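You operate a simulated robot arm through the tools that you are given. There is no shell and no other tool.

You are at the controls of a simulated two-armed robot. One attempt, no reset.

## Task
Stop the dust leak at the duct, then get the fan running again.
Fine: stop classifier, then fan; close the red duct lever; restart the fan alone.

Only the result counts: the job must be done as asked and must still hold three seconds after the hand-in. Knocking over, shifting, dropping, spilling or breaking anything else fails it.

## Robot
Two 7-joint arms with fingered hands on one trunk, on a base that moves. Base frame: it is fixed to the floor where the robot stands at the start and does not move with it; the origin is under the middle of the robot, x ahead of it, y to its left, z up. Units: m, rad, N and s.
The left shoulder is at the start at [0.085, 0.174, 0.92], the right one opposite. With the tool pointing down near the work surface each hand reaches from about 0.1 to 0.72 m from the robot's upright axis, wherever it stands, measured 20 degrees to its own side. Places, roughly: air inlet lever [-0.1, -1.8, 0.5]; big hopper gate knob [-4.9, 1, 0.7]; big red stop button [0.6, -0.5, 0.8]; chute lever [-4.9, 0.7, 0.7]; classifier dial [0.8, -0.2, 0.8]; control cabinet [0.9, -0.3, 0.6]; cooling switch [0.7, -0.4, 1]; direction switch [0.8, 0, 0.8]; feed dial [0.7, -0.3, 0.8]; green classifier button [0.8, 0, 1]; green fan button [0.8, 0.1, 1]; green feeder button [0.8, -0.2, 1]; green mill button [0.8, -0.1, 1]; green rotor button [-4.7, 1.9, 1.2]; green screw button [-4.7, 2, 1.2]; green suction button [-4.7, 1.8, 1.2]. Payload 3.8 kg a hand.
The TCP of each hand is the grasp point between the finger pads, 0.026 m short of the fingertips. In the tool frame z runs along the fingers and y along their closing line. The gripper opens to 0.132 m; its body begins 0.073 m behind the TCP. The gripper is a hand of 3 fingers: y runs from the thumb to the fingers, the wrist lies at [0, 0, -0.224] in the tool frame, and closing takes about 1.5 s.
Orientation is told as [roll, pitch, yaw] about the base's x, y, z axes, in that order, counted from this pose: with the fingers straight down and closing along the base's y, the tool's x points along the base's -x, its y along +y and its z along -z.

## Interface
- The arms move only by the tool move_arm. It takes "left_moves", "right_moves" or both (then of equal length, played together; a hand with none holds still); each is a list of rows, each a list of 6 numbers: the shift along the tool's x, y, z in m, then the turn, a rotation vector about the tool's x, y, z in rad. In form: [[tx, ty, tz, rx, ry, rz], ...]. A call has 1 to 20 rows; each row shifts and turns the commanded pose from where the row before left it, along the tool's axes as they then stand. "left_claw" and "right_claw" are, for a hand that has rows, the closure, from 0 (fully open) to 1 (shut), set as the call begins (left out, the last holds). A row lasts 0.2 s, in which the tool goes at most 0.05 m and 0.15 rad; a call with a longer step from one row to the next is refused whole, and so is a gripper value outside its range. Where a pose cannot be reached the arm comes as near as it can. A force on the tool above 40 N (or 10 N above the force at the start of the call, whichever is more), or a blocked arm, ends the call early, and 0.2 s more pass. Each finger travels about 0.108 m/s and halts on what it meets, pressing with about 33 N; the grip force reading is that of the motor and also rises with nothing between the fingers. The clock runs only during rows and for 0.2 s after the last one: add rows that do not move to give the fingers time. The reply holds the time, the measured pose of the TCP, the force on the tool along the base axes, the opening and the grip force, in the units named above and with some noise, with the torque about the TCP (base axes, N m) and any sound that the robot's microphone picked up.
- Cameras (640 x 400 px; columns grow to the right, rows downward): "scene" is now at [0.141, -0.0503, 0.8677]; the picture's right is [-0.71, -0.70, 0.00], its down [0.27, -0.27, -0.93] and it looks along [0.65, -0.66, 0.38] (base axes); focal length 214 px, centre (320, 200). "left" rides on the left gripper at [-0.062, 0.003, -0.092] in its tool frame; the picture's right is [-0.05, -1.00, 0.00], its down [0.83, -0.04, -0.56] and it looks along [0.55, -0.03, 0.83] (tool axes); focal length 230 px, centre (320, 200). "right" rides on the right gripper at [0.062, 0.003, -0.092] in its tool frame; the picture's right is [-0.05, 1.00, 0.00], its down [-0.83, -0.04, -0.56] and it looks along [-0.55, -0.03, 0.83] (tool axes); focal length 230 px, centre (320, 200). There is no depth. A picture from a camera that has moved, and an enlarged one, comes with that camera's place and axes in the base frame and with its lens. The place of the scene camera against the robot may be out by one fixed shift of up to 0.012 m in any direction.
- snapshot(camera): a new picture of that camera. No time passes.
- lift_body(by): moves the trunk up (or, below 0, down) by that many m; the arms and the scene camera ride with it, the base frame stays. It gives what a move gives, with no picture.
- steer(legs): drives the robot by 1 to 6 legs, each [ahead, left, turn to the left] in m, m and rad, along the robot's own axes; the way and the turn of a leg run together, so that a leg with both is an arc; at most 1.5 m and 3.142 rad a leg. The arms and the cameras ride along, it lands a little off, and it stops where it bumps. It gives what a move gives.
- finger_targets(finger1, finger2, thumb_bend, hand): sets how far each is bent, from 0 (flat) to 1 (curled in); at 0.3 the hand is open as for a grip, at 0.7 the pads meet at the TCP. One left out holds its place. A second passes; each finger stops where it meets its share of the squeeze, and holds until it gets a number again. A gripper value or a shape takes the hand back. It gives what a move gives, with no picture; readings hold the bend of each and the force on the fingers (four entries, about 0 where the hand has none), thumb and palm.
- hand_shape(shape, hand): the hand has 3 fingers and takes this shape, open, in about a second: jaw (thumb against the fingers, like two jaws); tri (thumb and two fingers); tip (a fingertip pinch); poke (one finger out to press); point (the index stretched); flat (the hand flat); cup (the hand cupped); fist (a fist). The gripper value then closes the fingers along that shape, each until it touches; the sizes above hold for jaw. It gives what a move gives, with no picture.
- aim_head(pan, tilt): turns the head with the scene camera to pan (to the left, within 1.047 rad either way) and tilt (down, from -0.506 to 1.204), counted from straight ahead of the robot (the tilt from the chest, where the trunk bows). It gives what a move gives.
- inspect(camera, box): a new picture of the part [left, top, right, bottom] of that camera's present view, enlarged. No time passes.
- hand_in(): hands the job in; it is judged then, once.

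Places have to be worked out from the pictures, the camera data and where the tool is seen. Open the grippers and draw the arms clear of the work before you hand the job in, unless the task says otherwise.

The tools are called as name(argument=value, ...) on one line, values as JSON. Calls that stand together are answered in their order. move_arm: Moves the arms, as the interface text tells. Its arguments: {"type":"object","properties":{"left_moves":{"type":"array","items":{"type":"array","items":{"type":"number"}}},"left_claw":{"type":"number"},"right_moves":{"type":"array","items":{"type":"array","items":{"type":"number"}}},"right_claw":{"type":"number"}},"required":[]} The other tools are called the same way: lift_body (by) moves the trunk up or down; hand_shape (shape, hand) gives the hand a shape; finger_targets (finger1, finger2, thumb_bend, hand) moves the fingers one by one; steer (legs) drives the base; aim_head (pan, tilt) turns the head that bears the scene camera; snapshot (camera) takes a picture; inspect (camera, box) takes an enlarged picture of a part of a camera's view; hand_in () hands the job in.

At the start:

```text
t: 0.0
left_tcp_pos: [0.3705, 0.0304, 1.0004]
left_ee_rot: [0.0, -0.001, 0.002]
left_wrist_force: [-0.5, 1.1, -0.3]
left_torque: [-0.01, 0.06, 0.02]
left_finger_gap: 0.1319
left_grasp_force: 0.0
left_shape: jaw
left_bend: [0.3, 0.3, 0.3]
left_finger forces: [0.0, 0.0, 0.0, 0.0, 0.1, 0.0]
right_tcp_pos: [0.324, -0.2953, 1.0001]
right_ee_rot: [-0.002, 0.0, 0.0]
right_wrist_force: [0.3, -0.1, -0.3]
right_torque: [0.01, -0.03, -0.01]
right_finger_gap: 0.1318
right_grasp_force: 0.1
right_shape: jaw
right_bend: [0.3, 0.3, 0.3]
right_finger forces: [0.0, 0.1, 0.0, 0.0, 0.0, 0.1]
trunk travel left (down, up): [-0.225, 0.257]
robot x, y, heading: [0.004, 0.0022, 0.002]
head pan, tilt (commanded): [-0.789, -0.387]
```

scene: 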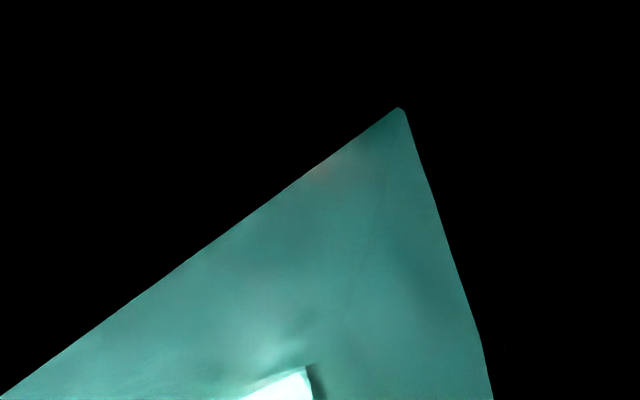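
right: 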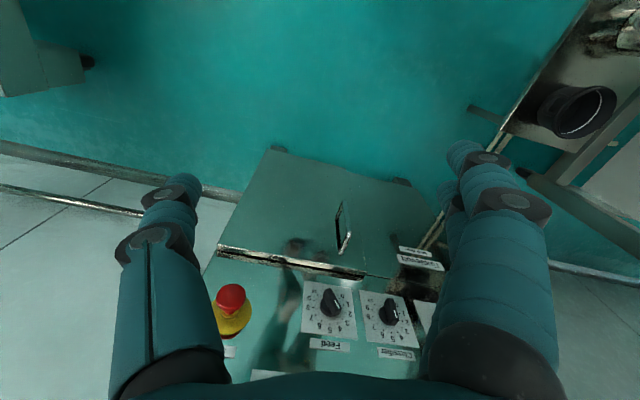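
left: 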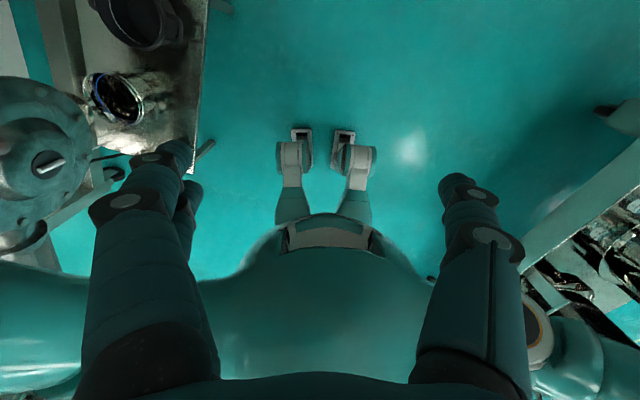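

The scene camera is looking at the ceiling corner; I'll aim the head ahead and slightly down to see the control cabinet.

aim_head(pan=-0.3, tilt=0.1)

```text
t: 0.9
left_tcp_pos: [0.3711, 0.0306, 0.9989]
left_ee_rot: [0.001, 0.0, 0.001]
left_wrist_force: [0.1, -0.4, 0.4]
left_torque: [0.02, 0.01, 0.03]
left_finger_gap: 0.1316
left_grasp_force: 0.1
left_shape: jaw
left_bend: [0.3, 0.3, 0.3]
left_finger forces: [0.0, 0.1, 0.0, 0.0, 0.0, 0.0]
right_tcp_pos: [0.3232, -0.2964, 0.9997]
right_ee_rot: [-0.001, -0.001, 0.0]
right_wrist_force: [0.0, -0.3, -0.3]
right_torque: [-0.01, -0.01, 0.03]
right_finger_gap: 0.1317
right_grasp_force: 0.1
right_shape: jaw
right_bend: [0.3, 0.3, 0.3]
right_finger forces: [0.0, 0.0, 0.1, 0.1, 0.0, 0.0]
trunk travel left (down, up): [-0.225, 0.257]
robot x, y, heading: [-0.0015, 0.001, 0.004]
head pan, tilt (commanded): [-0.3, 0.099]
```

Now I take a scene picture to see the cabinet panel.

snapshot(camera="scene")

```text
taken
camera scene: at [0.1769, -0.0252, 0.8265], right [-0.3, -0.95, 0.0], down [-0.09, 0.03, -1.0], along [0.95, -0.3, -0.1], focal length 214 px, centre (320, 200)
```

scene: 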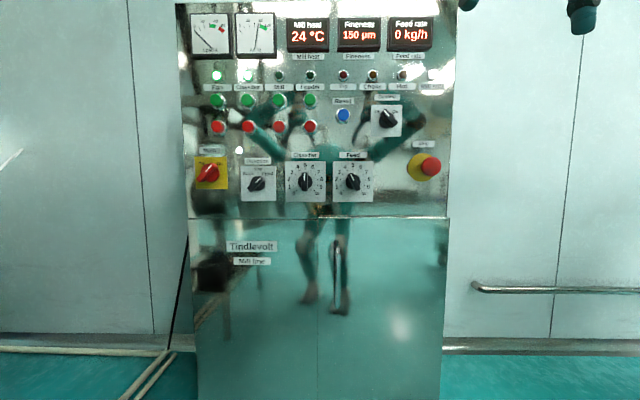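

The panel is visible. I'll enlarge it to read the labels, lamps and gauges.

inspect(camera="scene", box=[180, 0, 320, 88])

inspect(camera="scene", box=[320, 0, 460, 88])

inspect(camera="scene", box=[180, 65, 330, 145])

inspect(camera="scene", box=[180, 135, 330, 215])

inspect(camera="scene", box=[315, 65, 460, 210])

```text
4.55 times, centred on (250, 44) of scene
camera zoom: at [0.1769, -0.0252, 0.8265], right [-0.3, -0.95, 0.0], down [-0.09, 0.03, -1.0], along [0.95, -0.3, -0.1], focal length 975 px, centre (638, 909)
```

zoom: 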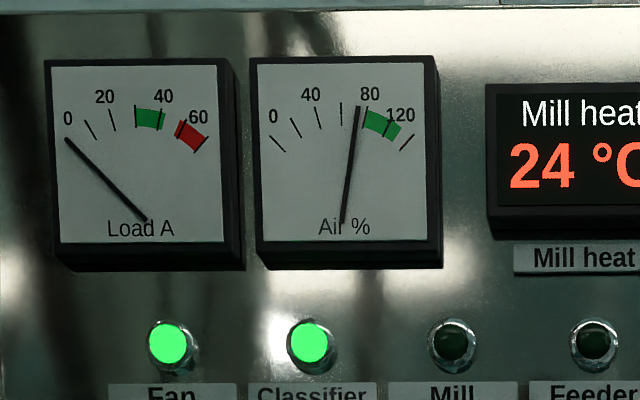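

```text
4.55 times, centred on (390, 44) of scene
camera zoom: at [0.1769, -0.0252, 0.8265], right [-0.3, -0.95, 0.0], down [-0.09, 0.03, -1.0], along [0.95, -0.3, -0.1], focal length 975 px, centre (2, 909)
```

zoom: 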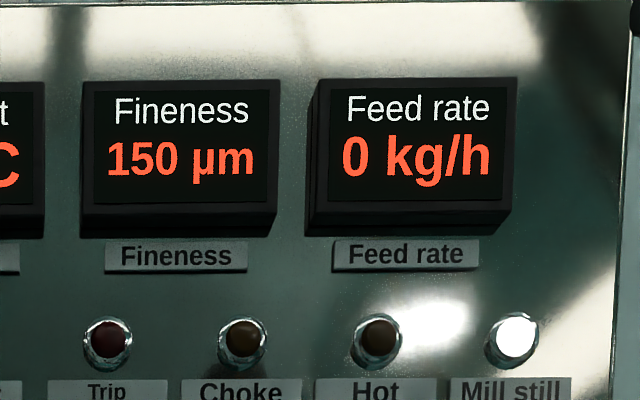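

```text
4.27 times, centred on (255, 105) of scene
camera zoom: at [0.1769, -0.0252, 0.8265], right [-0.3, -0.95, 0.0], down [-0.09, 0.03, -1.0], along [0.95, -0.3, -0.1], focal length 915 px, centre (597, 605)
```

zoom: 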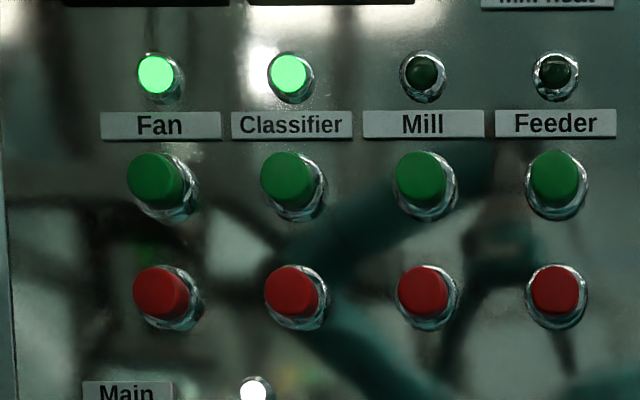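

```text
4.27 times, centred on (255, 175) of scene
camera zoom: at [0.1769, -0.0252, 0.8265], right [-0.3, -0.95, 0.0], down [-0.09, 0.03, -1.0], along [0.95, -0.3, -0.1], focal length 915 px, centre (597, 307)
```

zoom: 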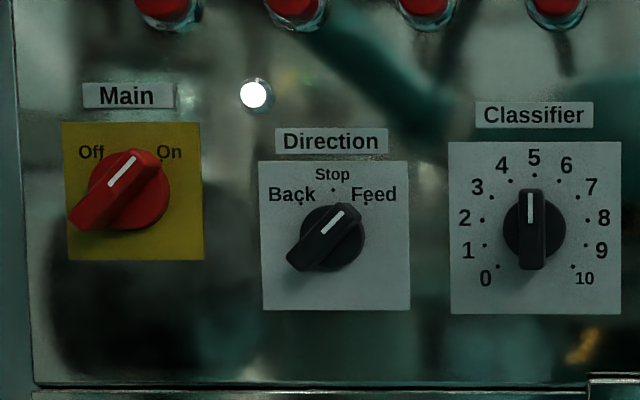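

```text
2.76 times, centred on (388, 138) of scene
camera zoom: at [0.1769, -0.0252, 0.8265], right [-0.3, -0.95, 0.0], down [-0.09, 0.03, -1.0], along [0.95, -0.3, -0.1], focal length 592 px, centre (134, 372)
```

zoom: 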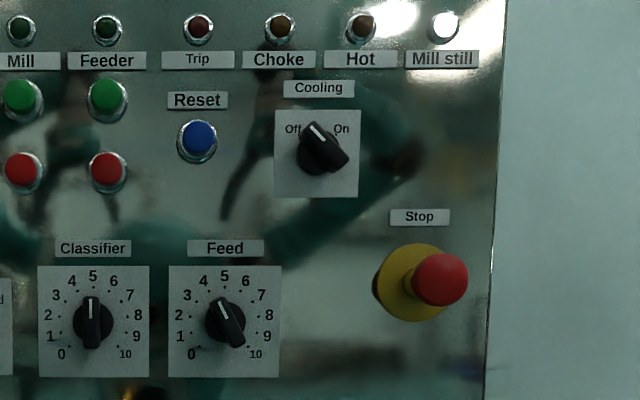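

Fan and Classifier lamps are lit, mill is still. Next I look around to find the dust leak and the red duct lever, starting to the right and to the left.

aim_head(pan=-1.047, tilt=0.1)

snapshot(camera="scene")

aim_head(pan=0.6, tilt=0.1)

snapshot(camera="scene")

aim_head(pan=1.047, tilt=0.1)

snapshot(camera="scene")

```text
t: 2.0
left_tcp_pos: [0.3707, 0.0316, 1.0004]
left_ee_rot: [0.0, -0.001, 0.0]
left_wrist_force: [0.2, -0.5, -0.1]
left_torque: [0.0, -0.01, 0.0]
left_finger_gap: 0.1318
left_grasp_force: 0.0
left_shape: jaw
left_bend: [0.3, 0.3, 0.3]
left_finger forces: [0.0, 0.0, 0.0, 0.0, 0.0, 0.0]
right_tcp_pos: [0.3245, -0.2967, 0.9995]
right_ee_rot: [-0.001, 0.001, 0.0]
right_wrist_force: [0.2, -1.0, 0.4]
right_torque: [-0.03, 0.02, 0.03]
right_finger_gap: 0.1318
right_grasp_force: 0.1
right_shape: jaw
right_bend: [0.3, 0.3, 0.3]
right_finger forces: [0.1, 0.0, 0.1, 0.0, 0.1, 0.0]
trunk travel left (down, up): [-0.225, 0.257]
robot x, y, heading: [0.004, -0.0, -0.002]
head pan, tilt (commanded): [-1.047, 0.099]
```

```text
taken
camera scene: at [0.1351, -0.0776, 0.8264], right [-0.87, -0.5, 0.0], down [-0.05, 0.09, -1.0], along [0.5, -0.86, -0.1], focal length 214 px, centre (320, 200)
```

scene: 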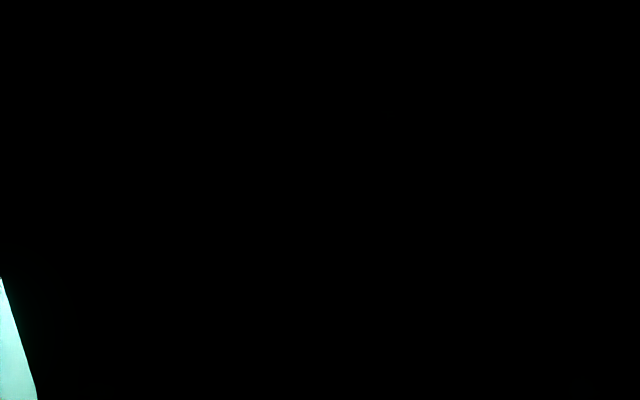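

```text
t: 3.7
left_tcp_pos: [0.3706, 0.0309, 1.0004]
left_ee_rot: [0.0, 0.0, -0.001]
left_wrist_force: [0.1, -0.7, -0.1]
left_torque: [0.02, -0.01, -0.03]
left_finger_gap: 0.1319
left_grasp_force: 0.0
left_shape: jaw
left_bend: [0.3, 0.3, 0.3]
left_finger forces: [0.0, 0.0, 0.0, 0.0, 0.0, 0.0]
right_tcp_pos: [0.3232, -0.2961, 0.9999]
right_ee_rot: [0.0, 0.0, -0.001]
right_wrist_force: [0.2, 0.4, 0.0]
right_torque: [0.0, -0.01, 0.01]
right_finger_gap: 0.1319
right_grasp_force: 0.1
right_shape: jaw
right_bend: [0.3, 0.3, 0.3]
right_finger forces: [0.0, 0.0, 0.1, 0.1, 0.0, 0.0]
trunk travel left (down, up): [-0.225, 0.257]
robot x, y, heading: [0.0013, -0.0017, -0.004]
head pan, tilt (commanded): [0.6, 0.099]
```

```text
taken
camera scene: at [0.165, 0.054, 0.8264], right [0.56, -0.83, 0.0], down [-0.08, -0.06, -1.0], along [0.82, 0.56, -0.1], focal length 214 px, centre (320, 200)
```

scene: 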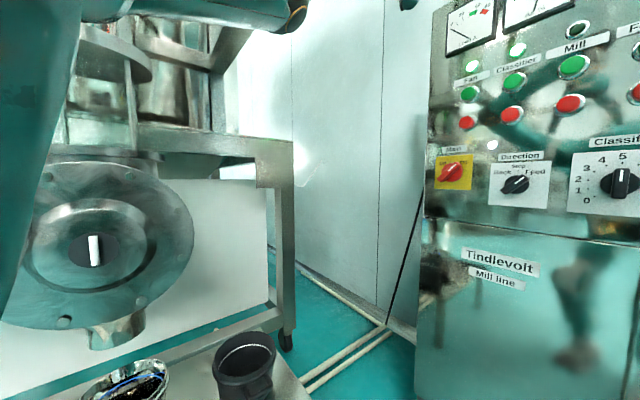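

```text
t: 4.6
left_tcp_pos: [0.3707, 0.0306, 0.9993]
left_ee_rot: [-0.001, -0.001, 0.001]
left_wrist_force: [-0.7, 0.5, 0.8]
left_torque: [0.04, 0.04, -0.02]
left_finger_gap: 0.1318
left_grasp_force: 0.0
left_shape: jaw
left_bend: [0.3, 0.3, 0.3]
left_finger forces: [0.1, 0.0, 0.0, 0.1, 0.1, 0.0]
right_tcp_pos: [0.3237, -0.2971, 0.9999]
right_ee_rot: [0.003, 0.0, 0.0]
right_wrist_force: [0.0, -0.2, 0.2]
right_torque: [-0.03, 0.0, 0.02]
right_finger_gap: 0.1318
right_grasp_force: 0.1
right_shape: jaw
right_bend: [0.3, 0.3, 0.3]
right_finger forces: [0.0, 0.0, 0.0, 0.0, 0.0, 0.0]
trunk travel left (down, up): [-0.225, 0.257]
robot x, y, heading: [0.0027, 0.0062, 0.005]
head pan, tilt (commanded): [1.047, 0.099]
```

```text
taken
camera scene: at [0.1351, 0.0818, 0.8264], right [0.87, -0.5, 0.0], down [-0.05, -0.09, -1.0], along [0.5, 0.86, -0.1], focal length 214 px, centre (320, 200)
```

scene: 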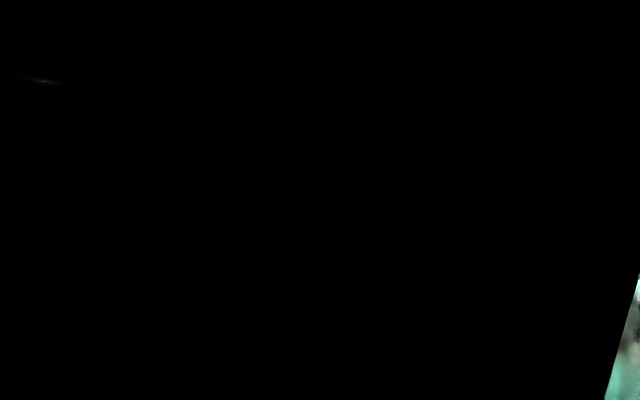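

The mill is at the left. I look upward and around at moderate pans to find the duct and its red lever.

aim_head(pan=0.6, tilt=-0.45)

snapshot(camera="scene")

aim_head(pan=0.0, tilt=-0.45)

snapshot(camera="scene")

aim_head(pan=0.75, tilt=0.7)

snapshot(camera="scene")

aim_head(pan=-0.7, tilt=0.5)

snapshot(camera="scene")

```text
t: 5.6
left_tcp_pos: [0.3711, 0.0307, 1.0004]
left_ee_rot: [-0.001, 0.001, 0.0]
left_wrist_force: [-0.4, 0.2, 0.0]
left_torque: [-0.01, -0.02, 0.03]
left_finger_gap: 0.1322
left_grasp_force: 0.0
left_shape: jaw
left_bend: [0.3, 0.3, 0.3]
left_finger forces: [0.1, 0.0, 0.1, 0.0, 0.0, 0.0]
right_tcp_pos: [0.3236, -0.2962, 1.0002]
right_ee_rot: [-0.001, 0.0, 0.001]
right_wrist_force: [-1.0, -0.6, 0.0]
right_torque: [0.02, -0.03, 0.01]
right_finger_gap: 0.132
right_grasp_force: 0.2
right_shape: jaw
right_bend: [0.3, 0.3, 0.3]
right_finger forces: [0.0, 0.1, 0.1, 0.0, 0.0, 0.1]
trunk travel left (down, up): [-0.225, 0.257]
robot x, y, heading: [-0.0005, 0.0012, 0.003]
head pan, tilt (commanded): [0.6, -0.45]
```

```text
taken
camera scene: at [0.1469, 0.0418, 0.8721], right [0.57, -0.82, 0.0], down [0.36, 0.25, -0.9], along [0.74, 0.51, 0.43], focal length 214 px, centre (320, 200)
```

scene: 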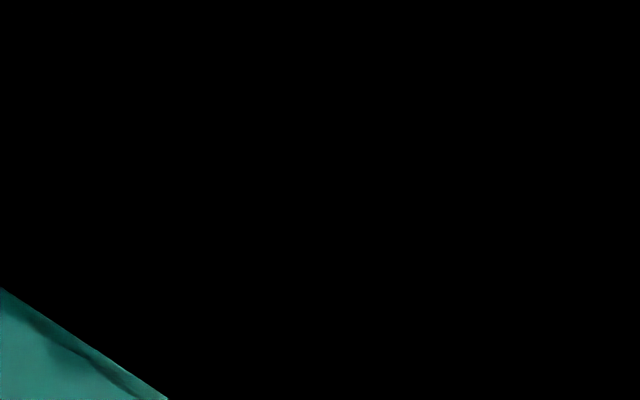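

```text
t: 6.6
left_tcp_pos: [0.371, 0.0314, 1.0009]
left_ee_rot: [0.0, 0.0, 0.001]
left_wrist_force: [0.0, 0.0, -0.1]
left_torque: [0.02, -0.01, 0.01]
left_finger_gap: 0.132
left_grasp_force: 0.1
left_shape: jaw
left_bend: [0.3, 0.3, 0.3]
left_finger forces: [0.0, 0.0, 0.0, 0.1, 0.1, 0.1]
right_tcp_pos: [0.3242, -0.2975, 1.0006]
right_ee_rot: [0.001, -0.001, 0.0]
right_wrist_force: [-0.6, 0.1, 0.1]
right_torque: [-0.02, 0.03, 0.04]
right_finger_gap: 0.132
right_grasp_force: 0.0
right_shape: jaw
right_bend: [0.3, 0.3, 0.3]
right_finger forces: [0.0, 0.0, 0.1, 0.0, 0.1, 0.0]
trunk travel left (down, up): [-0.225, 0.257]
robot x, y, heading: [0.001, -0.0003, -0.003]
head pan, tilt (commanded): [0.0, -0.45]
```

```text
taken
camera scene: at [0.1592, 0.0022, 0.8722], right [0.0, -1.0, 0.0], down [0.44, 0.0, -0.9], along [0.9, 0.0, 0.44], focal length 214 px, centre (320, 200)
```

scene: 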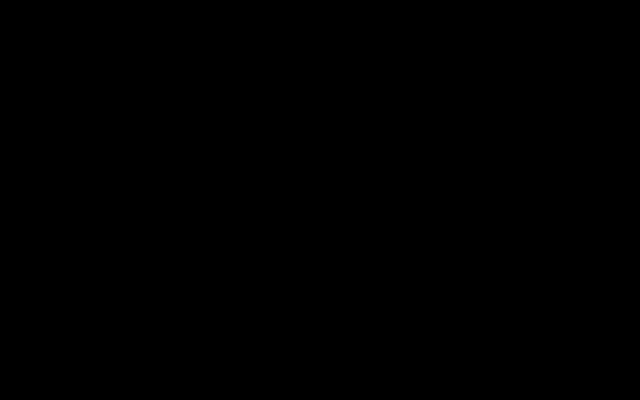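

```text
t: 8.0
left_tcp_pos: [0.37, 0.0307, 0.9996]
left_ee_rot: [0.0, 0.0, 0.0]
left_wrist_force: [0.1, -0.1, -0.6]
left_torque: [0.0, 0.01, -0.02]
left_finger_gap: 0.132
left_grasp_force: 0.0
left_shape: jaw
left_bend: [0.3, 0.3, 0.3]
left_finger forces: [0.0, 0.0, 0.0, 0.0, 0.0, 0.0]
right_tcp_pos: [0.3238, -0.296, 1.0003]
right_ee_rot: [0.001, 0.001, 0.001]
right_wrist_force: [0.0, -0.1, -0.2]
right_torque: [-0.02, 0.0, 0.0]
right_finger_gap: 0.1317
right_grasp_force: 0.0
right_shape: jaw
right_bend: [0.3, 0.3, 0.3]
right_finger forces: [0.0, 0.0, 0.0, 0.0, 0.0, 0.0]
trunk travel left (down, up): [-0.225, 0.257]
robot x, y, heading: [-0.0026, -0.0008, -0.001]
head pan, tilt (commanded): [0.75, 0.7]
```

```text
taken
camera scene: at [0.1512, 0.06, 0.7717], right [0.68, -0.73, 0.0], down [-0.47, -0.44, -0.77], along [0.56, 0.52, -0.64], focal length 214 px, centre (320, 200)
```

scene: 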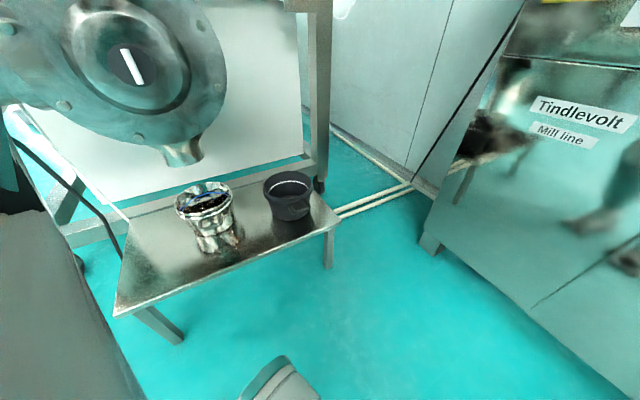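

```text
t: 9.5
left_tcp_pos: [0.3704, 0.0309, 0.9999]
left_ee_rot: [0.0, -0.001, 0.001]
left_wrist_force: [0.5, -1.0, 0.3]
left_torque: [0.0, -0.01, 0.02]
left_finger_gap: 0.1319
left_grasp_force: 0.0
left_shape: jaw
left_bend: [0.3, 0.3, 0.3]
left_finger forces: [0.0, 0.0, 0.0, 0.0, 0.0, 0.1]
right_tcp_pos: [0.3228, -0.2966, 1.0007]
right_ee_rot: [-0.001, 0.0, 0.0]
right_wrist_force: [0.7, -0.5, -0.8]
right_torque: [-0.02, -0.01, -0.01]
right_finger_gap: 0.132
right_grasp_force: 0.0
right_shape: jaw
right_bend: [0.3, 0.3, 0.3]
right_finger forces: [0.0, 0.0, 0.0, 0.0, 0.0, 0.0]
trunk travel left (down, up): [-0.225, 0.257]
robot x, y, heading: [0.0004, -0.0016, -0.003]
head pan, tilt (commanded): [-0.7, 0.499]
```

```text
taken
camera scene: at [0.1587, -0.0565, 0.7894], right [-0.64, -0.77, 0.0], down [-0.37, 0.31, -0.88], along [0.67, -0.56, -0.48], focal length 214 px, centre (320, 200)
```

scene: 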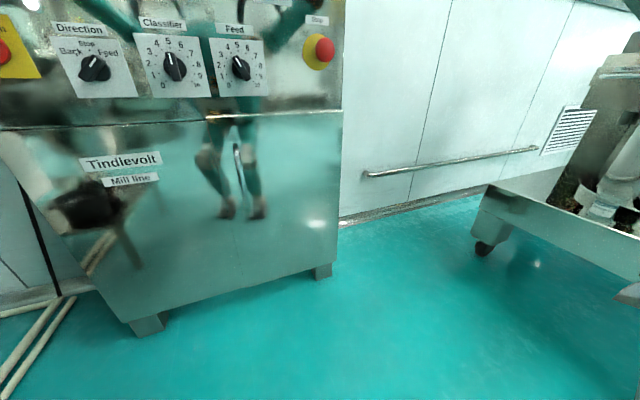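

The duct isn't visible yet. Turning in place seems clear (cabinet face is ~0.73 m away, mill ~1.1 m left), so I turn right in place and look there.

steer(legs=[[-0.15, 0, 0], [0, 0, -1.2]])

aim_head(pan=-0.3, tilt=0.15)

snapshot(camera="scene")

```text
t: 13.9
left_tcp_pos: [0.0065, -0.3355, 0.9999]
left_ee_rot: [0.0, -0.002, -1.211]
left_wrist_force: [-0.4, -0.3, 0.4]
left_torque: [0.01, 0.03, -0.01]
left_finger_gap: 0.1318
left_grasp_force: 0.0
left_shape: jaw
left_bend: [0.3, 0.3, 0.3]
left_finger forces: [0.1, 0.1, 0.0, 0.1, 0.0, 0.0]
right_tcp_pos: [-0.3162, -0.4084, 1.0]
right_ee_rot: [-0.001, 0.001, -1.212]
right_wrist_force: [-0.4, -0.1, 0.2]
right_torque: [0.0, 0.02, -0.03]
right_finger_gap: 0.132
right_grasp_force: 0.0
right_shape: jaw
right_bend: [0.3, 0.3, 0.3]
right_finger forces: [0.0, 0.0, 0.2, 0.0, 0.1, 0.0]
trunk travel left (down, up): [-0.225, 0.257]
robot x, y, heading: [-0.1518, 0.0015, -1.21]
head pan, tilt (commanded): [-0.7, 0.499]
```

```text
t: 14.8
left_tcp_pos: [0.0055, -0.3357, 0.9989]
left_ee_rot: [0.0, 0.001, -1.211]
left_wrist_force: [-1.1, -0.4, -0.3]
left_torque: [0.01, 0.01, 0.02]
left_finger_gap: 0.1319
left_grasp_force: 0.1
left_shape: jaw
left_bend: [0.3, 0.3, 0.3]
left_finger forces: [0.0, 0.0, 0.0, 0.0, 0.0, 0.0]
right_tcp_pos: [-0.3175, -0.4076, 0.999]
right_ee_rot: [0.0, -0.002, -1.21]
right_wrist_force: [-0.1, -0.5, 0.7]
right_torque: [-0.01, -0.02, 0.03]
right_finger_gap: 0.1319
right_grasp_force: 0.1
right_shape: jaw
right_bend: [0.3, 0.3, 0.3]
right_finger forces: [0.0, 0.0, 0.0, 0.0, 0.0, 0.0]
trunk travel left (down, up): [-0.225, 0.257]
robot x, y, heading: [-0.1544, -0.0042, -1.212]
head pan, tilt (commanded): [-0.3, 0.15]
```

```text
taken
camera scene: at [-0.1125, -0.1683, 0.8217], right [-1.0, -0.06, 0.0], down [-0.01, 0.15, -0.99], along [0.06, -0.99, -0.15], focal length 214 px, centre (320, 200)
```

scene: 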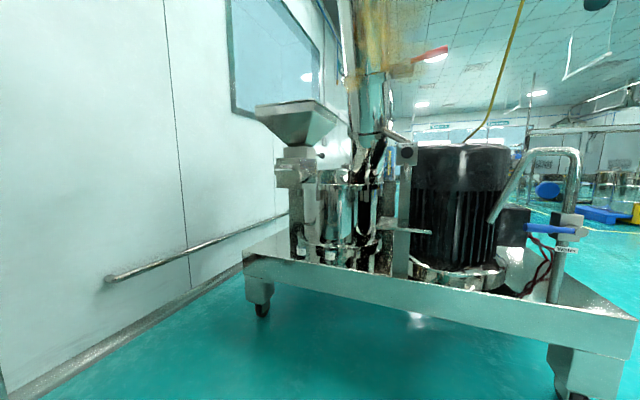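

A dust plume and a red lever show at the vertical duct above the machine on the right. I enlarge that area.

inspect(camera="scene", box=[320, 0, 480, 100])

inspect(camera="scene", box=[240, 80, 440, 280])

aim_head(pan=-0.3, tilt=-0.2)

snapshot(camera="scene")

```text
4.00 times, centred on (400, 50) of scene
camera zoom: at [-0.1125, -0.1683, 0.8217], right [-1.0, -0.06, 0.0], down [-0.01, 0.15, -0.99], along [0.06, -0.99, -0.15], focal length 858 px, centre (0, 800)
```

zoom: 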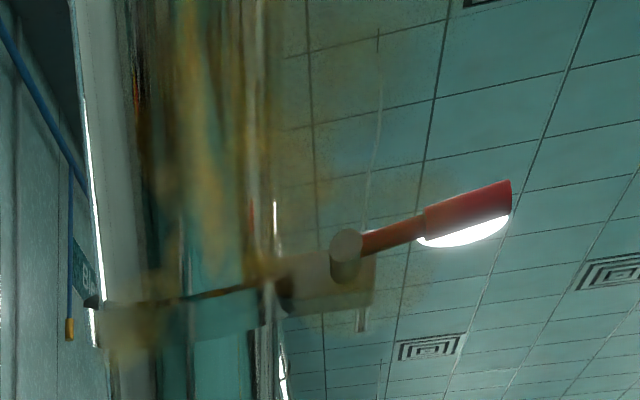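

```text
2.00 times, centred on (340, 180) of scene
camera zoom: at [-0.1125, -0.1683, 0.8217], right [-1.0, -0.06, 0.0], down [-0.01, 0.15, -0.99], along [0.06, -0.99, -0.15], focal length 429 px, centre (280, 240)
```

zoom: 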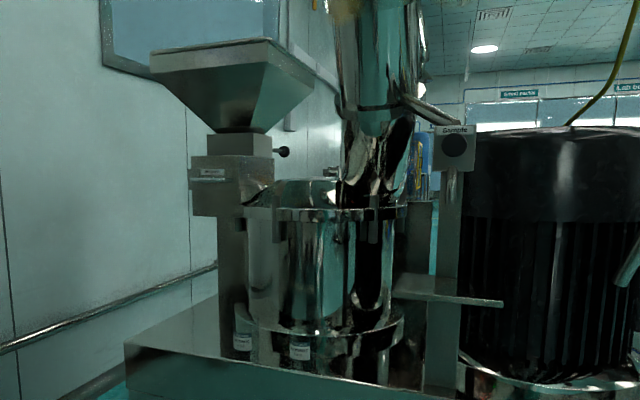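

```text
t: 15.6
left_tcp_pos: [0.0062, -0.3354, 0.9995]
left_ee_rot: [0.001, 0.001, -1.211]
left_wrist_force: [0.1, -0.6, 0.7]
left_torque: [0.01, 0.01, 0.0]
left_finger_gap: 0.1317
left_grasp_force: 0.0
left_shape: jaw
left_bend: [0.3, 0.3, 0.3]
left_finger forces: [0.0, 0.1, 0.0, 0.1, 0.1, 0.0]
right_tcp_pos: [-0.3164, -0.4074, 0.9998]
right_ee_rot: [0.0, -0.002, -1.211]
right_wrist_force: [-0.7, 0.1, -0.4]
right_torque: [-0.02, 0.03, 0.01]
right_finger_gap: 0.1319
right_grasp_force: 0.1
right_shape: jaw
right_bend: [0.3, 0.3, 0.3]
right_finger forces: [0.0, 0.0, 0.0, 0.0, 0.0, 0.1]
trunk travel left (down, up): [-0.225, 0.257]
robot x, y, heading: [-0.1511, 0.0033, -1.211]
head pan, tilt (commanded): [-0.3, -0.201]
```

```text
taken
camera scene: at [-0.113, -0.1588, 0.8529], right [-1.0, -0.06, 0.0], down [0.01, -0.2, -0.98], along [0.06, -0.98, 0.2], focal length 214 px, centre (320, 200)
```

scene: 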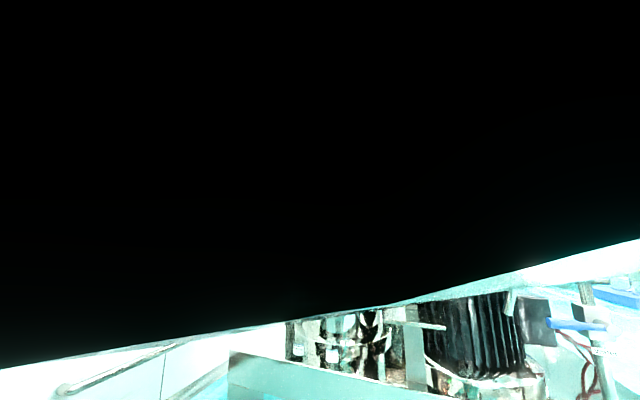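

The red lever sits on a clamp ring at the duct (roughly [-0.65, -1.9, 1.6], to be triangulated). First comes the stop sequence at the panel, so I drive back and face the panel squarely (heading about -0.3).

steer(legs=[[0, 0, 0.91], [0.145, 0.045, 0]])

aim_head(pan=0.15, tilt=0.0)

snapshot(camera="scene")

```text
t: 19.4
left_tcp_pos: [0.3617, -0.0739, 1.0001]
left_ee_rot: [0.0, 0.0, -0.29]
left_wrist_force: [1.0, -0.2, 0.2]
left_torque: [-0.04, 0.0, 0.0]
left_finger_gap: 0.1318
left_grasp_force: 0.0
left_shape: jaw
left_bend: [0.3, 0.3, 0.3]
left_finger forces: [0.1, 0.1, 0.0, 0.0, 0.1, 0.0]
right_tcp_pos: [0.2243, -0.3737, 0.9984]
right_ee_rot: [0.0, 0.001, -0.287]
right_wrist_force: [-0.5, 0.5, -0.7]
right_torque: [-0.02, 0.02, 0.01]
right_finger_gap: 0.132
right_grasp_force: 0.1
right_shape: jaw
right_bend: [0.3, 0.3, 0.3]
right_finger forces: [0.0, 0.0, 0.1, 0.1, 0.1, 0.1]
trunk travel left (down, up): [-0.225, 0.257]
robot x, y, heading: [-0.0012, 0.0025, -0.289]
head pan, tilt (commanded): [-0.3, -0.201]
```

```text
t: 20.3
left_tcp_pos: [0.363, -0.0738, 1.0011]
left_ee_rot: [0.0, 0.001, -0.291]
left_wrist_force: [0.3, 0.5, -0.5]
left_torque: [0.0, -0.01, 0.01]
left_finger_gap: 0.1317
left_grasp_force: 0.1
left_shape: jaw
left_bend: [0.3, 0.3, 0.3]
left_finger forces: [0.1, 0.0, 0.1, 0.0, 0.0, 0.0]
right_tcp_pos: [0.2231, -0.3755, 0.9999]
right_ee_rot: [0.0, 0.0, -0.288]
right_wrist_force: [0.1, 0.3, 0.2]
right_torque: [0.03, 0.05, -0.02]
right_finger_gap: 0.1318
right_grasp_force: 0.1
right_shape: jaw
right_bend: [0.3, 0.3, 0.3]
right_finger forces: [0.0, 0.0, 0.1, 0.0, 0.0, 0.1]
trunk travel left (down, up): [-0.225, 0.257]
robot x, y, heading: [-0.0019, 0.0011, -0.286]
head pan, tilt (commanded): [0.15, 0.0]
```

```text
taken
camera scene: at [0.1723, -0.0324, 0.8355], right [-0.14, -0.99, 0.0], down [0.0, 0.0, -1.0], along [0.99, -0.14, 0.0], focal length 214 px, centre (320, 200)
```

scene: 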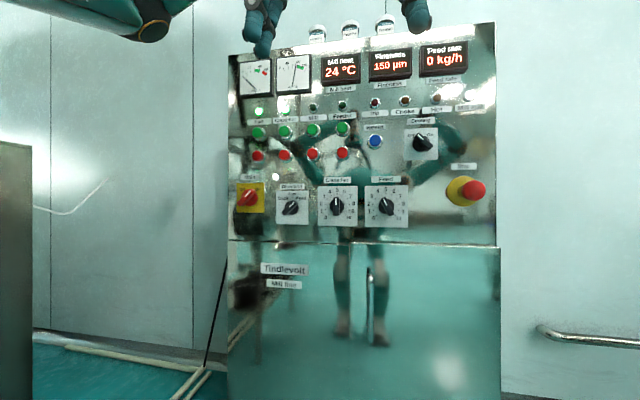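

The panel faces the robot squarely now. I set the left hand to "poke" and look at the finger shape through its camera.

hand_shape(shape="poke", hand="left")

snapshot(camera="left")

```text
t: 21.2
left_tcp_pos: [0.3615, -0.0743, 1.0003]
left_ee_rot: [0.0, 0.0, -0.29]
left_wrist_force: [-0.4, 0.5, 0.6]
left_torque: [0.0, 0.02, 0.01]
left_finger_gap: 0.0
left_grasp_force: 0.1
left_shape: poke
left_bend: [1.0, 1.0, 0.45]
left_finger forces: [0.0, 0.0, 0.0, 0.0, 0.0, 0.0]
right_tcp_pos: [0.2238, -0.3749, 1.0009]
right_ee_rot: [0.0, -0.002, -0.288]
right_wrist_force: [-0.5, -0.2, -0.2]
right_torque: [-0.03, -0.01, -0.02]
right_finger_gap: 0.1316
right_grasp_force: 0.2
right_shape: jaw
right_bend: [0.3, 0.3, 0.3]
right_finger forces: [0.0, 0.0, 0.0, 0.1, 0.0, 0.1]
trunk travel left (down, up): [-0.225, 0.257]
robot x, y, heading: [-0.0, -0.0008, -0.292]
head pan, tilt (commanded): [0.15, 0.0]
```

```text
taken
camera left: at [0.4199, -0.0884, 1.0927], right [-0.24, -0.97, 0.0], down [-0.81, 0.2, 0.56], along [-0.54, 0.13, -0.83], focal length 230 px, centre (320, 200)
```

left: 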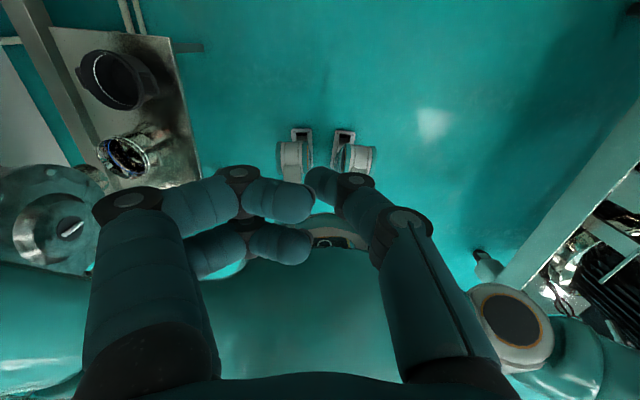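

In "poke" the thumb seems to be the pressing digit. I compare with "point" before choosing.

hand_shape(shape="point", hand="left")

snapshot(camera="left")

snapshot(camera="scene")

```text
t: 22.1
left_tcp_pos: [0.362, -0.0733, 0.9994]
left_ee_rot: [0.0, 0.0, -0.291]
left_wrist_force: [0.1, 1.0, -0.5]
left_torque: [-0.02, -0.02, -0.04]
left_finger_gap: 0.0001
left_grasp_force: 0.0
left_shape: point
left_bend: [0.24, 1.0, 0.48]
left_finger forces: [0.0, 0.0, 0.0, 0.0, 0.0, 0.1]
right_tcp_pos: [0.2229, -0.3744, 1.0008]
right_ee_rot: [0.0, 0.0, -0.289]
right_wrist_force: [0.3, 0.9, 0.4]
right_torque: [0.01, 0.03, -0.02]
right_finger_gap: 0.1319
right_grasp_force: 0.1
right_shape: jaw
right_bend: [0.3, 0.3, 0.3]
right_finger forces: [0.1, 0.0, 0.1, 0.0, 0.0, 0.0]
trunk travel left (down, up): [-0.225, 0.257]
robot x, y, heading: [0.0009, 0.006, -0.287]
head pan, tilt (commanded): [0.15, 0.0]
```

```text
taken
camera left: at [0.4199, -0.0884, 1.0927], right [-0.24, -0.97, 0.0], down [-0.81, 0.2, 0.56], along [-0.54, 0.13, -0.83], focal length 230 px, centre (320, 200)
```

left: 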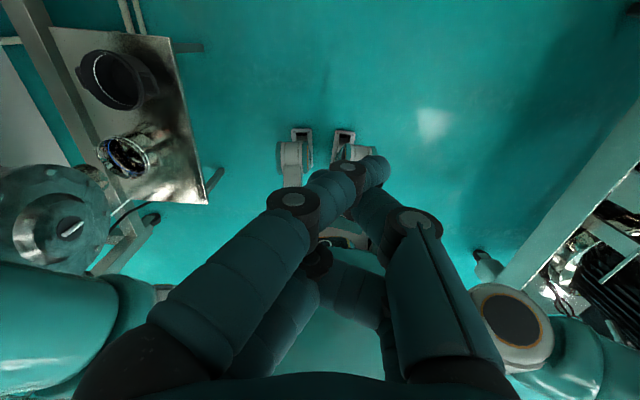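

```text
taken
camera scene: at [0.1723, -0.0323, 0.8355], right [-0.14, -0.99, 0.0], down [0.0, 0.0, -1.0], along [0.99, -0.14, 0.0], focal length 214 px, centre (320, 200)
```

scene: 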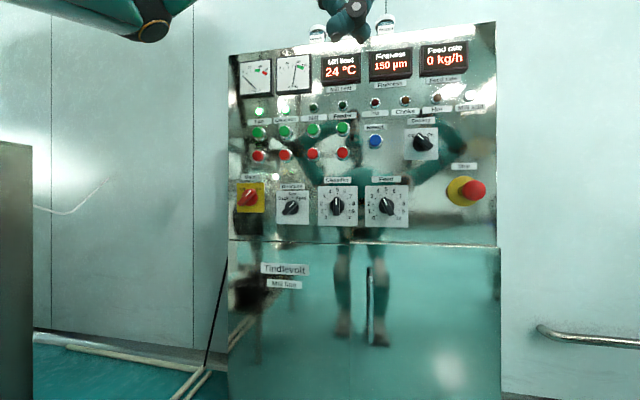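

"Poke" puts the thumb tip out on the tool axis (about 0.025 beyond the TCP), which suits button pressing. I go back to poke and swing the hand to point at the panel while moving forward and left, staying short of it.

hand_shape(shape="poke", hand="left")

move_arm(left_moves=[[-0.01, 0.01, 0, 0, -0.1428, 0], [-0.0099, 0.01, 0.0014, 0, -0.1428, 0], [-0.0096, 0.01, 0.0028, 0, -0.1428, 0], [-0.0091, 0.01, 0.0042, 0, -0.1428, 0], [-0.0084, 0.01, 0.0054, 0, -0.1428, 0], [-0.0076, 0.01, 0.0066, 0, -0.1428, 0], [-0.0066, 0.01, 0.0076, 0, -0.1428, 0], [-0.0054, 0.01, 0.0084, 0, -0.1428, 0], [-0.0042, 0.01, 0.0091, 0, -0.1428, 0], [-0.0028, 0.01, 0.0096, 0, -0.1428, 0], [-0.0014, 0.01, 0.0099, 0, -0.1428, 0], [0, 0, 0, 0, 0, 0]])

snapshot(camera="left")

snapshot(camera="scene")

```text
t: 23.0
left_tcp_pos: [0.3605, -0.0738, 1.0003]
left_ee_rot: [-0.001, 0.0, -0.29]
left_wrist_force: [-0.5, -0.4, -0.1]
left_torque: [0.01, 0.07, 0.01]
left_finger_gap: 0.0
left_grasp_force: 0.1
left_shape: poke
left_bend: [0.96, 1.0, 1.0]
left_finger forces: [0.0, 0.0, 0.0, 0.0, 0.0, 0.1]
right_tcp_pos: [0.2219, -0.3754, 1.0002]
right_ee_rot: [-0.001, 0.001, -0.288]
right_wrist_force: [-0.3, 0.6, -0.8]
right_torque: [-0.01, 0.01, 0.02]
right_finger_gap: 0.1318
right_grasp_force: 0.1
right_shape: jaw
right_bend: [0.3, 0.3, 0.3]
right_finger forces: [0.1, 0.0, 0.0, 0.1, 0.0, 0.0]
trunk travel left (down, up): [-0.225, 0.257]
robot x, y, heading: [-0.0049, 0.0023, -0.296]
head pan, tilt (commanded): [0.15, 0.0]
```

```text
t: 25.6
left_tcp_pos: [0.5348, -0.0417, 1.0394]
left_ee_rot: [2.946, -1.569, 3.044]
left_wrist_force: [0.1, -0.5, 0.1]
left_torque: [-0.03, 0.03, -0.03]
left_finger_gap: 0.0
left_grasp_force: 0.1
left_shape: poke
left_bend: [0.97, 1.0, 1.0]
left_finger forces: [0.1, 0.0, 0.0, 0.0, 0.1, 0.0]
left hand out of reach, approached as far as the arm can: row 8, 9, 10, 11
right_tcp_pos: [0.2223, -0.3752, 1.0007]
right_ee_rot: [0.0, -0.001, -0.289]
right_wrist_force: [-0.8, -0.2, 0.2]
right_torque: [-0.01, 0.04, 0.03]
right_finger_gap: 0.1318
right_grasp_force: 0.0
right_shape: jaw
right_bend: [0.3, 0.3, 0.3]
right_finger forces: [0.0, 0.0, 0.0, 0.0, 0.1, 0.0]
trunk travel left (down, up): [-0.225, 0.257]
robot x, y, heading: [0.0003, 0.0009, -0.291]
head pan, tilt (commanded): [0.15, 0.0]
```

```text
taken
camera left: at [0.4461, -0.0133, 1.1016], right [-0.28, -0.96, 0.05], down [-0.54, 0.12, -0.83], along [0.79, -0.26, -0.55], focal length 230 px, centre (320, 200)
```

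left: 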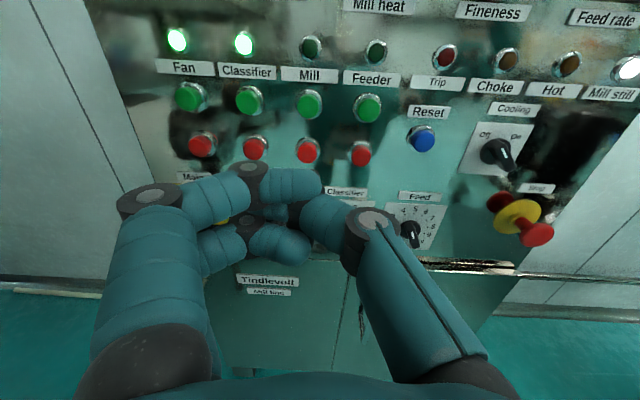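

```text
taken
camera scene: at [0.172, -0.0323, 0.8356], right [-0.14, -0.99, 0.0], down [0.0, 0.0, -1.0], along [0.99, -0.14, 0.0], focal length 214 px, centre (320, 200)
```

scene: 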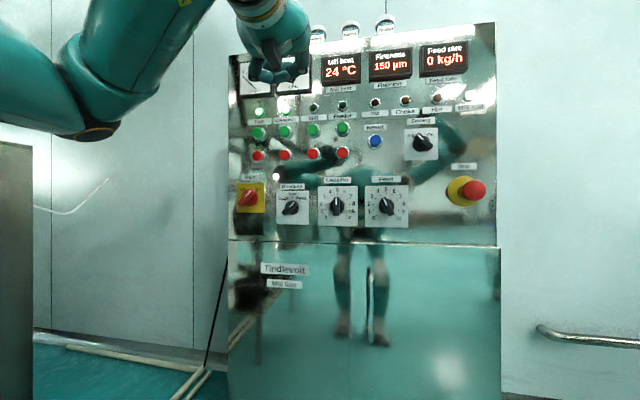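

All digits have ended curled now. I set them one by one: fingers curled, thumb at 0.6 so its tip projects on the tool axis.

finger_targets(hand="left", finger1=1.0, finger2=1.0, thumb_bend=0.55)

snapshot(camera="left")

```text
t: 26.6
left_tcp_pos: [0.5351, -0.0427, 1.0397]
left_ee_rot: [-0.181, -1.569, -0.109]
left_wrist_force: [0.8, -0.7, 0.5]
left_torque: [0.0, -0.01, 0.02]
left_finger_gap: 0.0118
left_grasp_force: 0.0
left_shape: fingers
left_bend: [0.79, 1.0, 0.76]
left_finger forces: [0.0, 0.1, 0.0, 0.1, 0.0, 0.0]
right_tcp_pos: [0.2235, -0.3741, 1.0001]
right_ee_rot: [-0.001, 0.0, -0.288]
right_wrist_force: [-0.1, 0.0, -0.1]
right_torque: [-0.04, 0.0, 0.01]
right_finger_gap: 0.132
right_grasp_force: 0.0
right_shape: jaw
right_bend: [0.3, 0.3, 0.3]
right_finger forces: [0.1, 0.1, 0.0, 0.1, 0.0, 0.1]
trunk travel left (down, up): [-0.225, 0.257]
robot x, y, heading: [-0.0017, 0.0063, -0.29]
head pan, tilt (commanded): [0.15, 0.0]
```

```text
taken
camera left: at [0.4464, -0.0135, 1.1014], right [-0.28, -0.96, 0.05], down [-0.55, 0.12, -0.83], along [0.79, -0.26, -0.56], focal length 230 px, centre (320, 200)
```

left: 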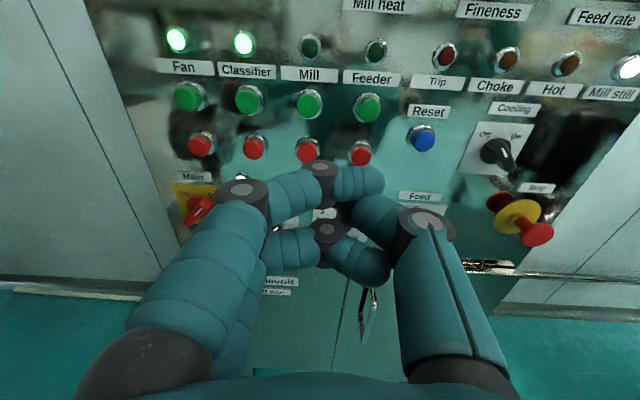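

The thumb and finger 1 are interlocked. I open the hand to jaw first, then set poke anew.

hand_shape(shape="jaw", hand="left")

hand_shape(shape="poke", hand="left")

move_arm(left_moves=[[0, 0, 0, 0, 0, 0], [0, 0, 0, 0, 0, 0], [0, 0, 0, 0, 0, 0], [0, 0, 0, 0, 0, 0]])

snapshot(camera="left")

```text
t: 27.5
left_tcp_pos: [0.5348, -0.044, 1.0388]
left_ee_rot: [-0.163, -1.57, -0.124]
left_wrist_force: [0.2, -0.2, 0.3]
left_torque: [0.01, 0.01, 0.0]
left_finger_gap: 0.1317
left_grasp_force: 0.0
left_shape: jaw
left_bend: [0.3, 0.3, 0.3]
left_finger forces: [0.1, 0.0, 0.0, 0.0, 0.0, 0.0]
right_tcp_pos: [0.2244, -0.3755, 1.0003]
right_ee_rot: [0.0, 0.0, -0.288]
right_wrist_force: [-0.7, 0.3, -0.1]
right_torque: [-0.03, 0.03, -0.02]
right_finger_gap: 0.1316
right_grasp_force: 0.2
right_shape: jaw
right_bend: [0.3, 0.3, 0.3]
right_finger forces: [0.0, 0.0, 0.0, 0.0, 0.1, 0.0]
trunk travel left (down, up): [-0.225, 0.257]
robot x, y, heading: [-0.0039, 0.0006, -0.288]
head pan, tilt (commanded): [0.15, 0.0]
```

```text
t: 28.4
left_tcp_pos: [0.5352, -0.0431, 1.0393]
left_ee_rot: [-0.142, -1.569, -0.147]
left_wrist_force: [0.4, 1.2, -0.9]
left_torque: [0.01, -0.03, -0.01]
left_finger_gap: 0.0
left_grasp_force: 0.0
left_shape: poke
left_bend: [1.0, 1.0, 0.45]
left_finger forces: [0.0, 0.0, 0.0, 0.1, 0.0, 0.1]
right_tcp_pos: [0.224, -0.3755, 0.9996]
right_ee_rot: [0.0, 0.001, -0.289]
right_wrist_force: [0.6, 0.4, 0.0]
right_torque: [0.01, 0.02, 0.0]
right_finger_gap: 0.1317
right_grasp_force: 0.0
right_shape: jaw
right_bend: [0.3, 0.3, 0.3]
right_finger forces: [0.1, 0.1, 0.1, 0.0, 0.0, 0.0]
trunk travel left (down, up): [-0.225, 0.257]
robot x, y, heading: [-0.0017, 0.0012, -0.29]
head pan, tilt (commanded): [0.15, 0.0]
```

```text
t: 29.4
left_tcp_pos: [0.5343, -0.0431, 1.0384]
left_ee_rot: [-0.126, -1.567, -0.162]
left_wrist_force: [-0.2, -0.7, -0.1]
left_torque: [0.0, 0.0, -0.01]
left_finger_gap: 0.0002
left_grasp_force: 0.1
left_shape: poke
left_bend: [1.0, 1.0, 0.45]
left_finger forces: [0.1, 0.0, 0.1, 0.1, 0.0, 0.0]
right_tcp_pos: [0.2233, -0.3756, 1.0]
right_ee_rot: [0.0, 0.001, -0.289]
right_wrist_force: [0.3, -0.1, 0.0]
right_torque: [0.03, -0.02, 0.01]
right_finger_gap: 0.132
right_grasp_force: 0.0
right_shape: jaw
right_bend: [0.3, 0.3, 0.3]
right_finger forces: [0.0, 0.1, 0.0, 0.1, 0.1, 0.1]
trunk travel left (down, up): [-0.225, 0.257]
robot x, y, heading: [-0.0015, -0.0025, -0.291]
head pan, tilt (commanded): [0.15, 0.0]
```

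```text
taken
camera left: at [0.4464, -0.0135, 1.1014], right [-0.28, -0.96, 0.05], down [-0.55, 0.12, -0.83], along [0.79, -0.26, -0.56], focal length 230 px, centre (320, 200)
```

left: 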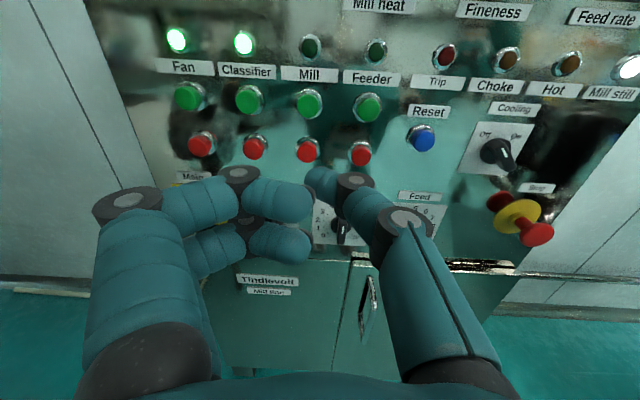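

Triangulating: classifier red button at about [0.796, -0.018, 0.965], fan red [0.817, 0.060, 0.967], fan green [0.823, 0.062, 1.033]. I move the left hand toward a pre-press spot and check the readings.

move_arm(left_moves=[[0.006, 0.012, 0.02, 0, 0, 0], [0.006, 0.012, 0.02, 0, 0, 0], [0.006, 0.012, 0.02, 0, 0, 0], [0.006, 0.012, 0.02, 0, 0, 0], [0.006, 0.012, 0.02, 0, 0, 0], [0, 0, 0, 0, 0, 0], [0, 0, 0, 0, 0, 0]])

snapshot(camera="left")

```text
t: 31.0
left_tcp_pos: [0.6401, -0.0266, 1.0077]
left_ee_rot: [0.983, -1.567, -1.289]
left_wrist_force: [0.3, 0.0, 0.5]
left_torque: [-0.03, 0.01, -0.01]
left_finger_gap: 0.0003
left_grasp_force: 0.0
left_shape: poke
left_bend: [1.0, 1.0, 0.45]
left_finger forces: [0.1, 0.0, 0.1, 0.0, 0.1, 0.0]
left hand out of reach, approached as far as the arm can: row 5
right_tcp_pos: [0.2235, -0.3745, 0.9994]
right_ee_rot: [-0.001, 0.001, -0.288]
right_wrist_force: [-0.1, 0.2, 0.0]
right_torque: [0.01, 0.0, -0.01]
right_finger_gap: 0.132
right_grasp_force: 0.0
right_shape: jaw
right_bend: [0.3, 0.3, 0.3]
right_finger forces: [0.1, 0.0, 0.0, 0.1, 0.0, 0.0]
trunk travel left (down, up): [-0.225, 0.257]
robot x, y, heading: [-0.0025, 0.0025, -0.292]
head pan, tilt (commanded): [0.15, 0.0]
```

```text
taken
camera left: at [0.551, 0.0052, 1.0704], right [-0.3, -0.95, 0.05], down [-0.54, 0.13, -0.83], along [0.78, -0.28, -0.56], focal length 230 px, centre (320, 200)
```

left: 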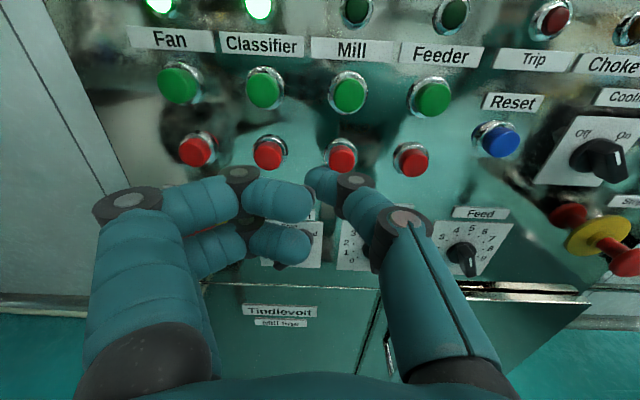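

The hand came to fwd 0.62, left 0.16 (robot frame); needs about 0.06 more left and 0.04 down. I shift it that way with small rows.

move_arm(left_moves=[[0.014, 0.015, 0, 0, 0, 0], [0.014, 0.015, 0, 0, 0, 0], [0.012, 0.015, 0, 0, 0, 0], [0, 0.015, 0, 0, 0, 0], [0, 0, 0, 0, 0, 0]])

snapshot(camera="left")

snapshot(camera="scene")

```text
t: 32.2
left_tcp_pos: [0.6428, -0.0117, 1.0093]
left_ee_rot: [-0.169, -1.569, -0.118]
left_wrist_force: [0.0, -0.5, 0.1]
left_torque: [-0.01, 0.01, 0.01]
left_finger_gap: 0.0002
left_grasp_force: 0.0
left_shape: poke
left_bend: [1.0, 1.0, 0.45]
left_finger forces: [0.0, 0.0, 0.1, 0.1, 0.1, 0.1]
left hand out of reach, approached as far as the arm can: row 1, 2, 3
right_tcp_pos: [0.2237, -0.3747, 0.9998]
right_ee_rot: [-0.001, 0.001, -0.288]
right_wrist_force: [0.0, -0.8, -0.1]
right_torque: [0.04, 0.01, -0.01]
right_finger_gap: 0.1319
right_grasp_force: 0.0
right_shape: jaw
right_bend: [0.3, 0.3, 0.3]
right_finger forces: [0.0, 0.0, 0.2, 0.1, 0.0, 0.0]
trunk travel left (down, up): [-0.225, 0.257]
robot x, y, heading: [-0.0002, -0.0016, -0.29]
head pan, tilt (commanded): [0.15, 0.0]
```

```text
taken
camera left: at [0.5542, 0.0179, 1.0712], right [-0.28, -0.96, 0.05], down [-0.55, 0.12, -0.83], along [0.79, -0.26, -0.56], focal length 230 px, centre (320, 200)
```

left: 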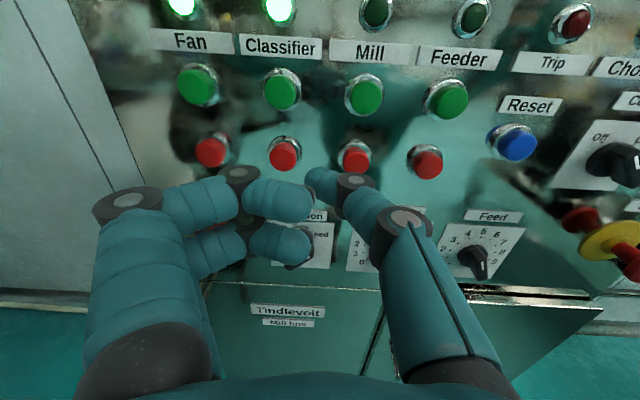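

```text
taken
camera scene: at [0.1723, -0.0324, 0.8355], right [-0.14, -0.99, 0.0], down [0.0, 0.0, -1.0], along [0.99, -0.14, 0.0], focal length 214 px, centre (320, 200)
```

scene: 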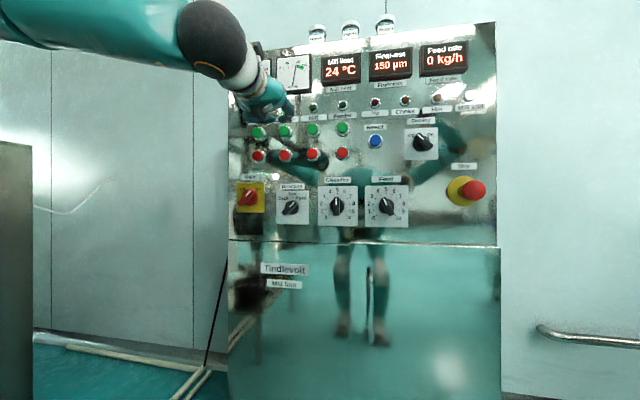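

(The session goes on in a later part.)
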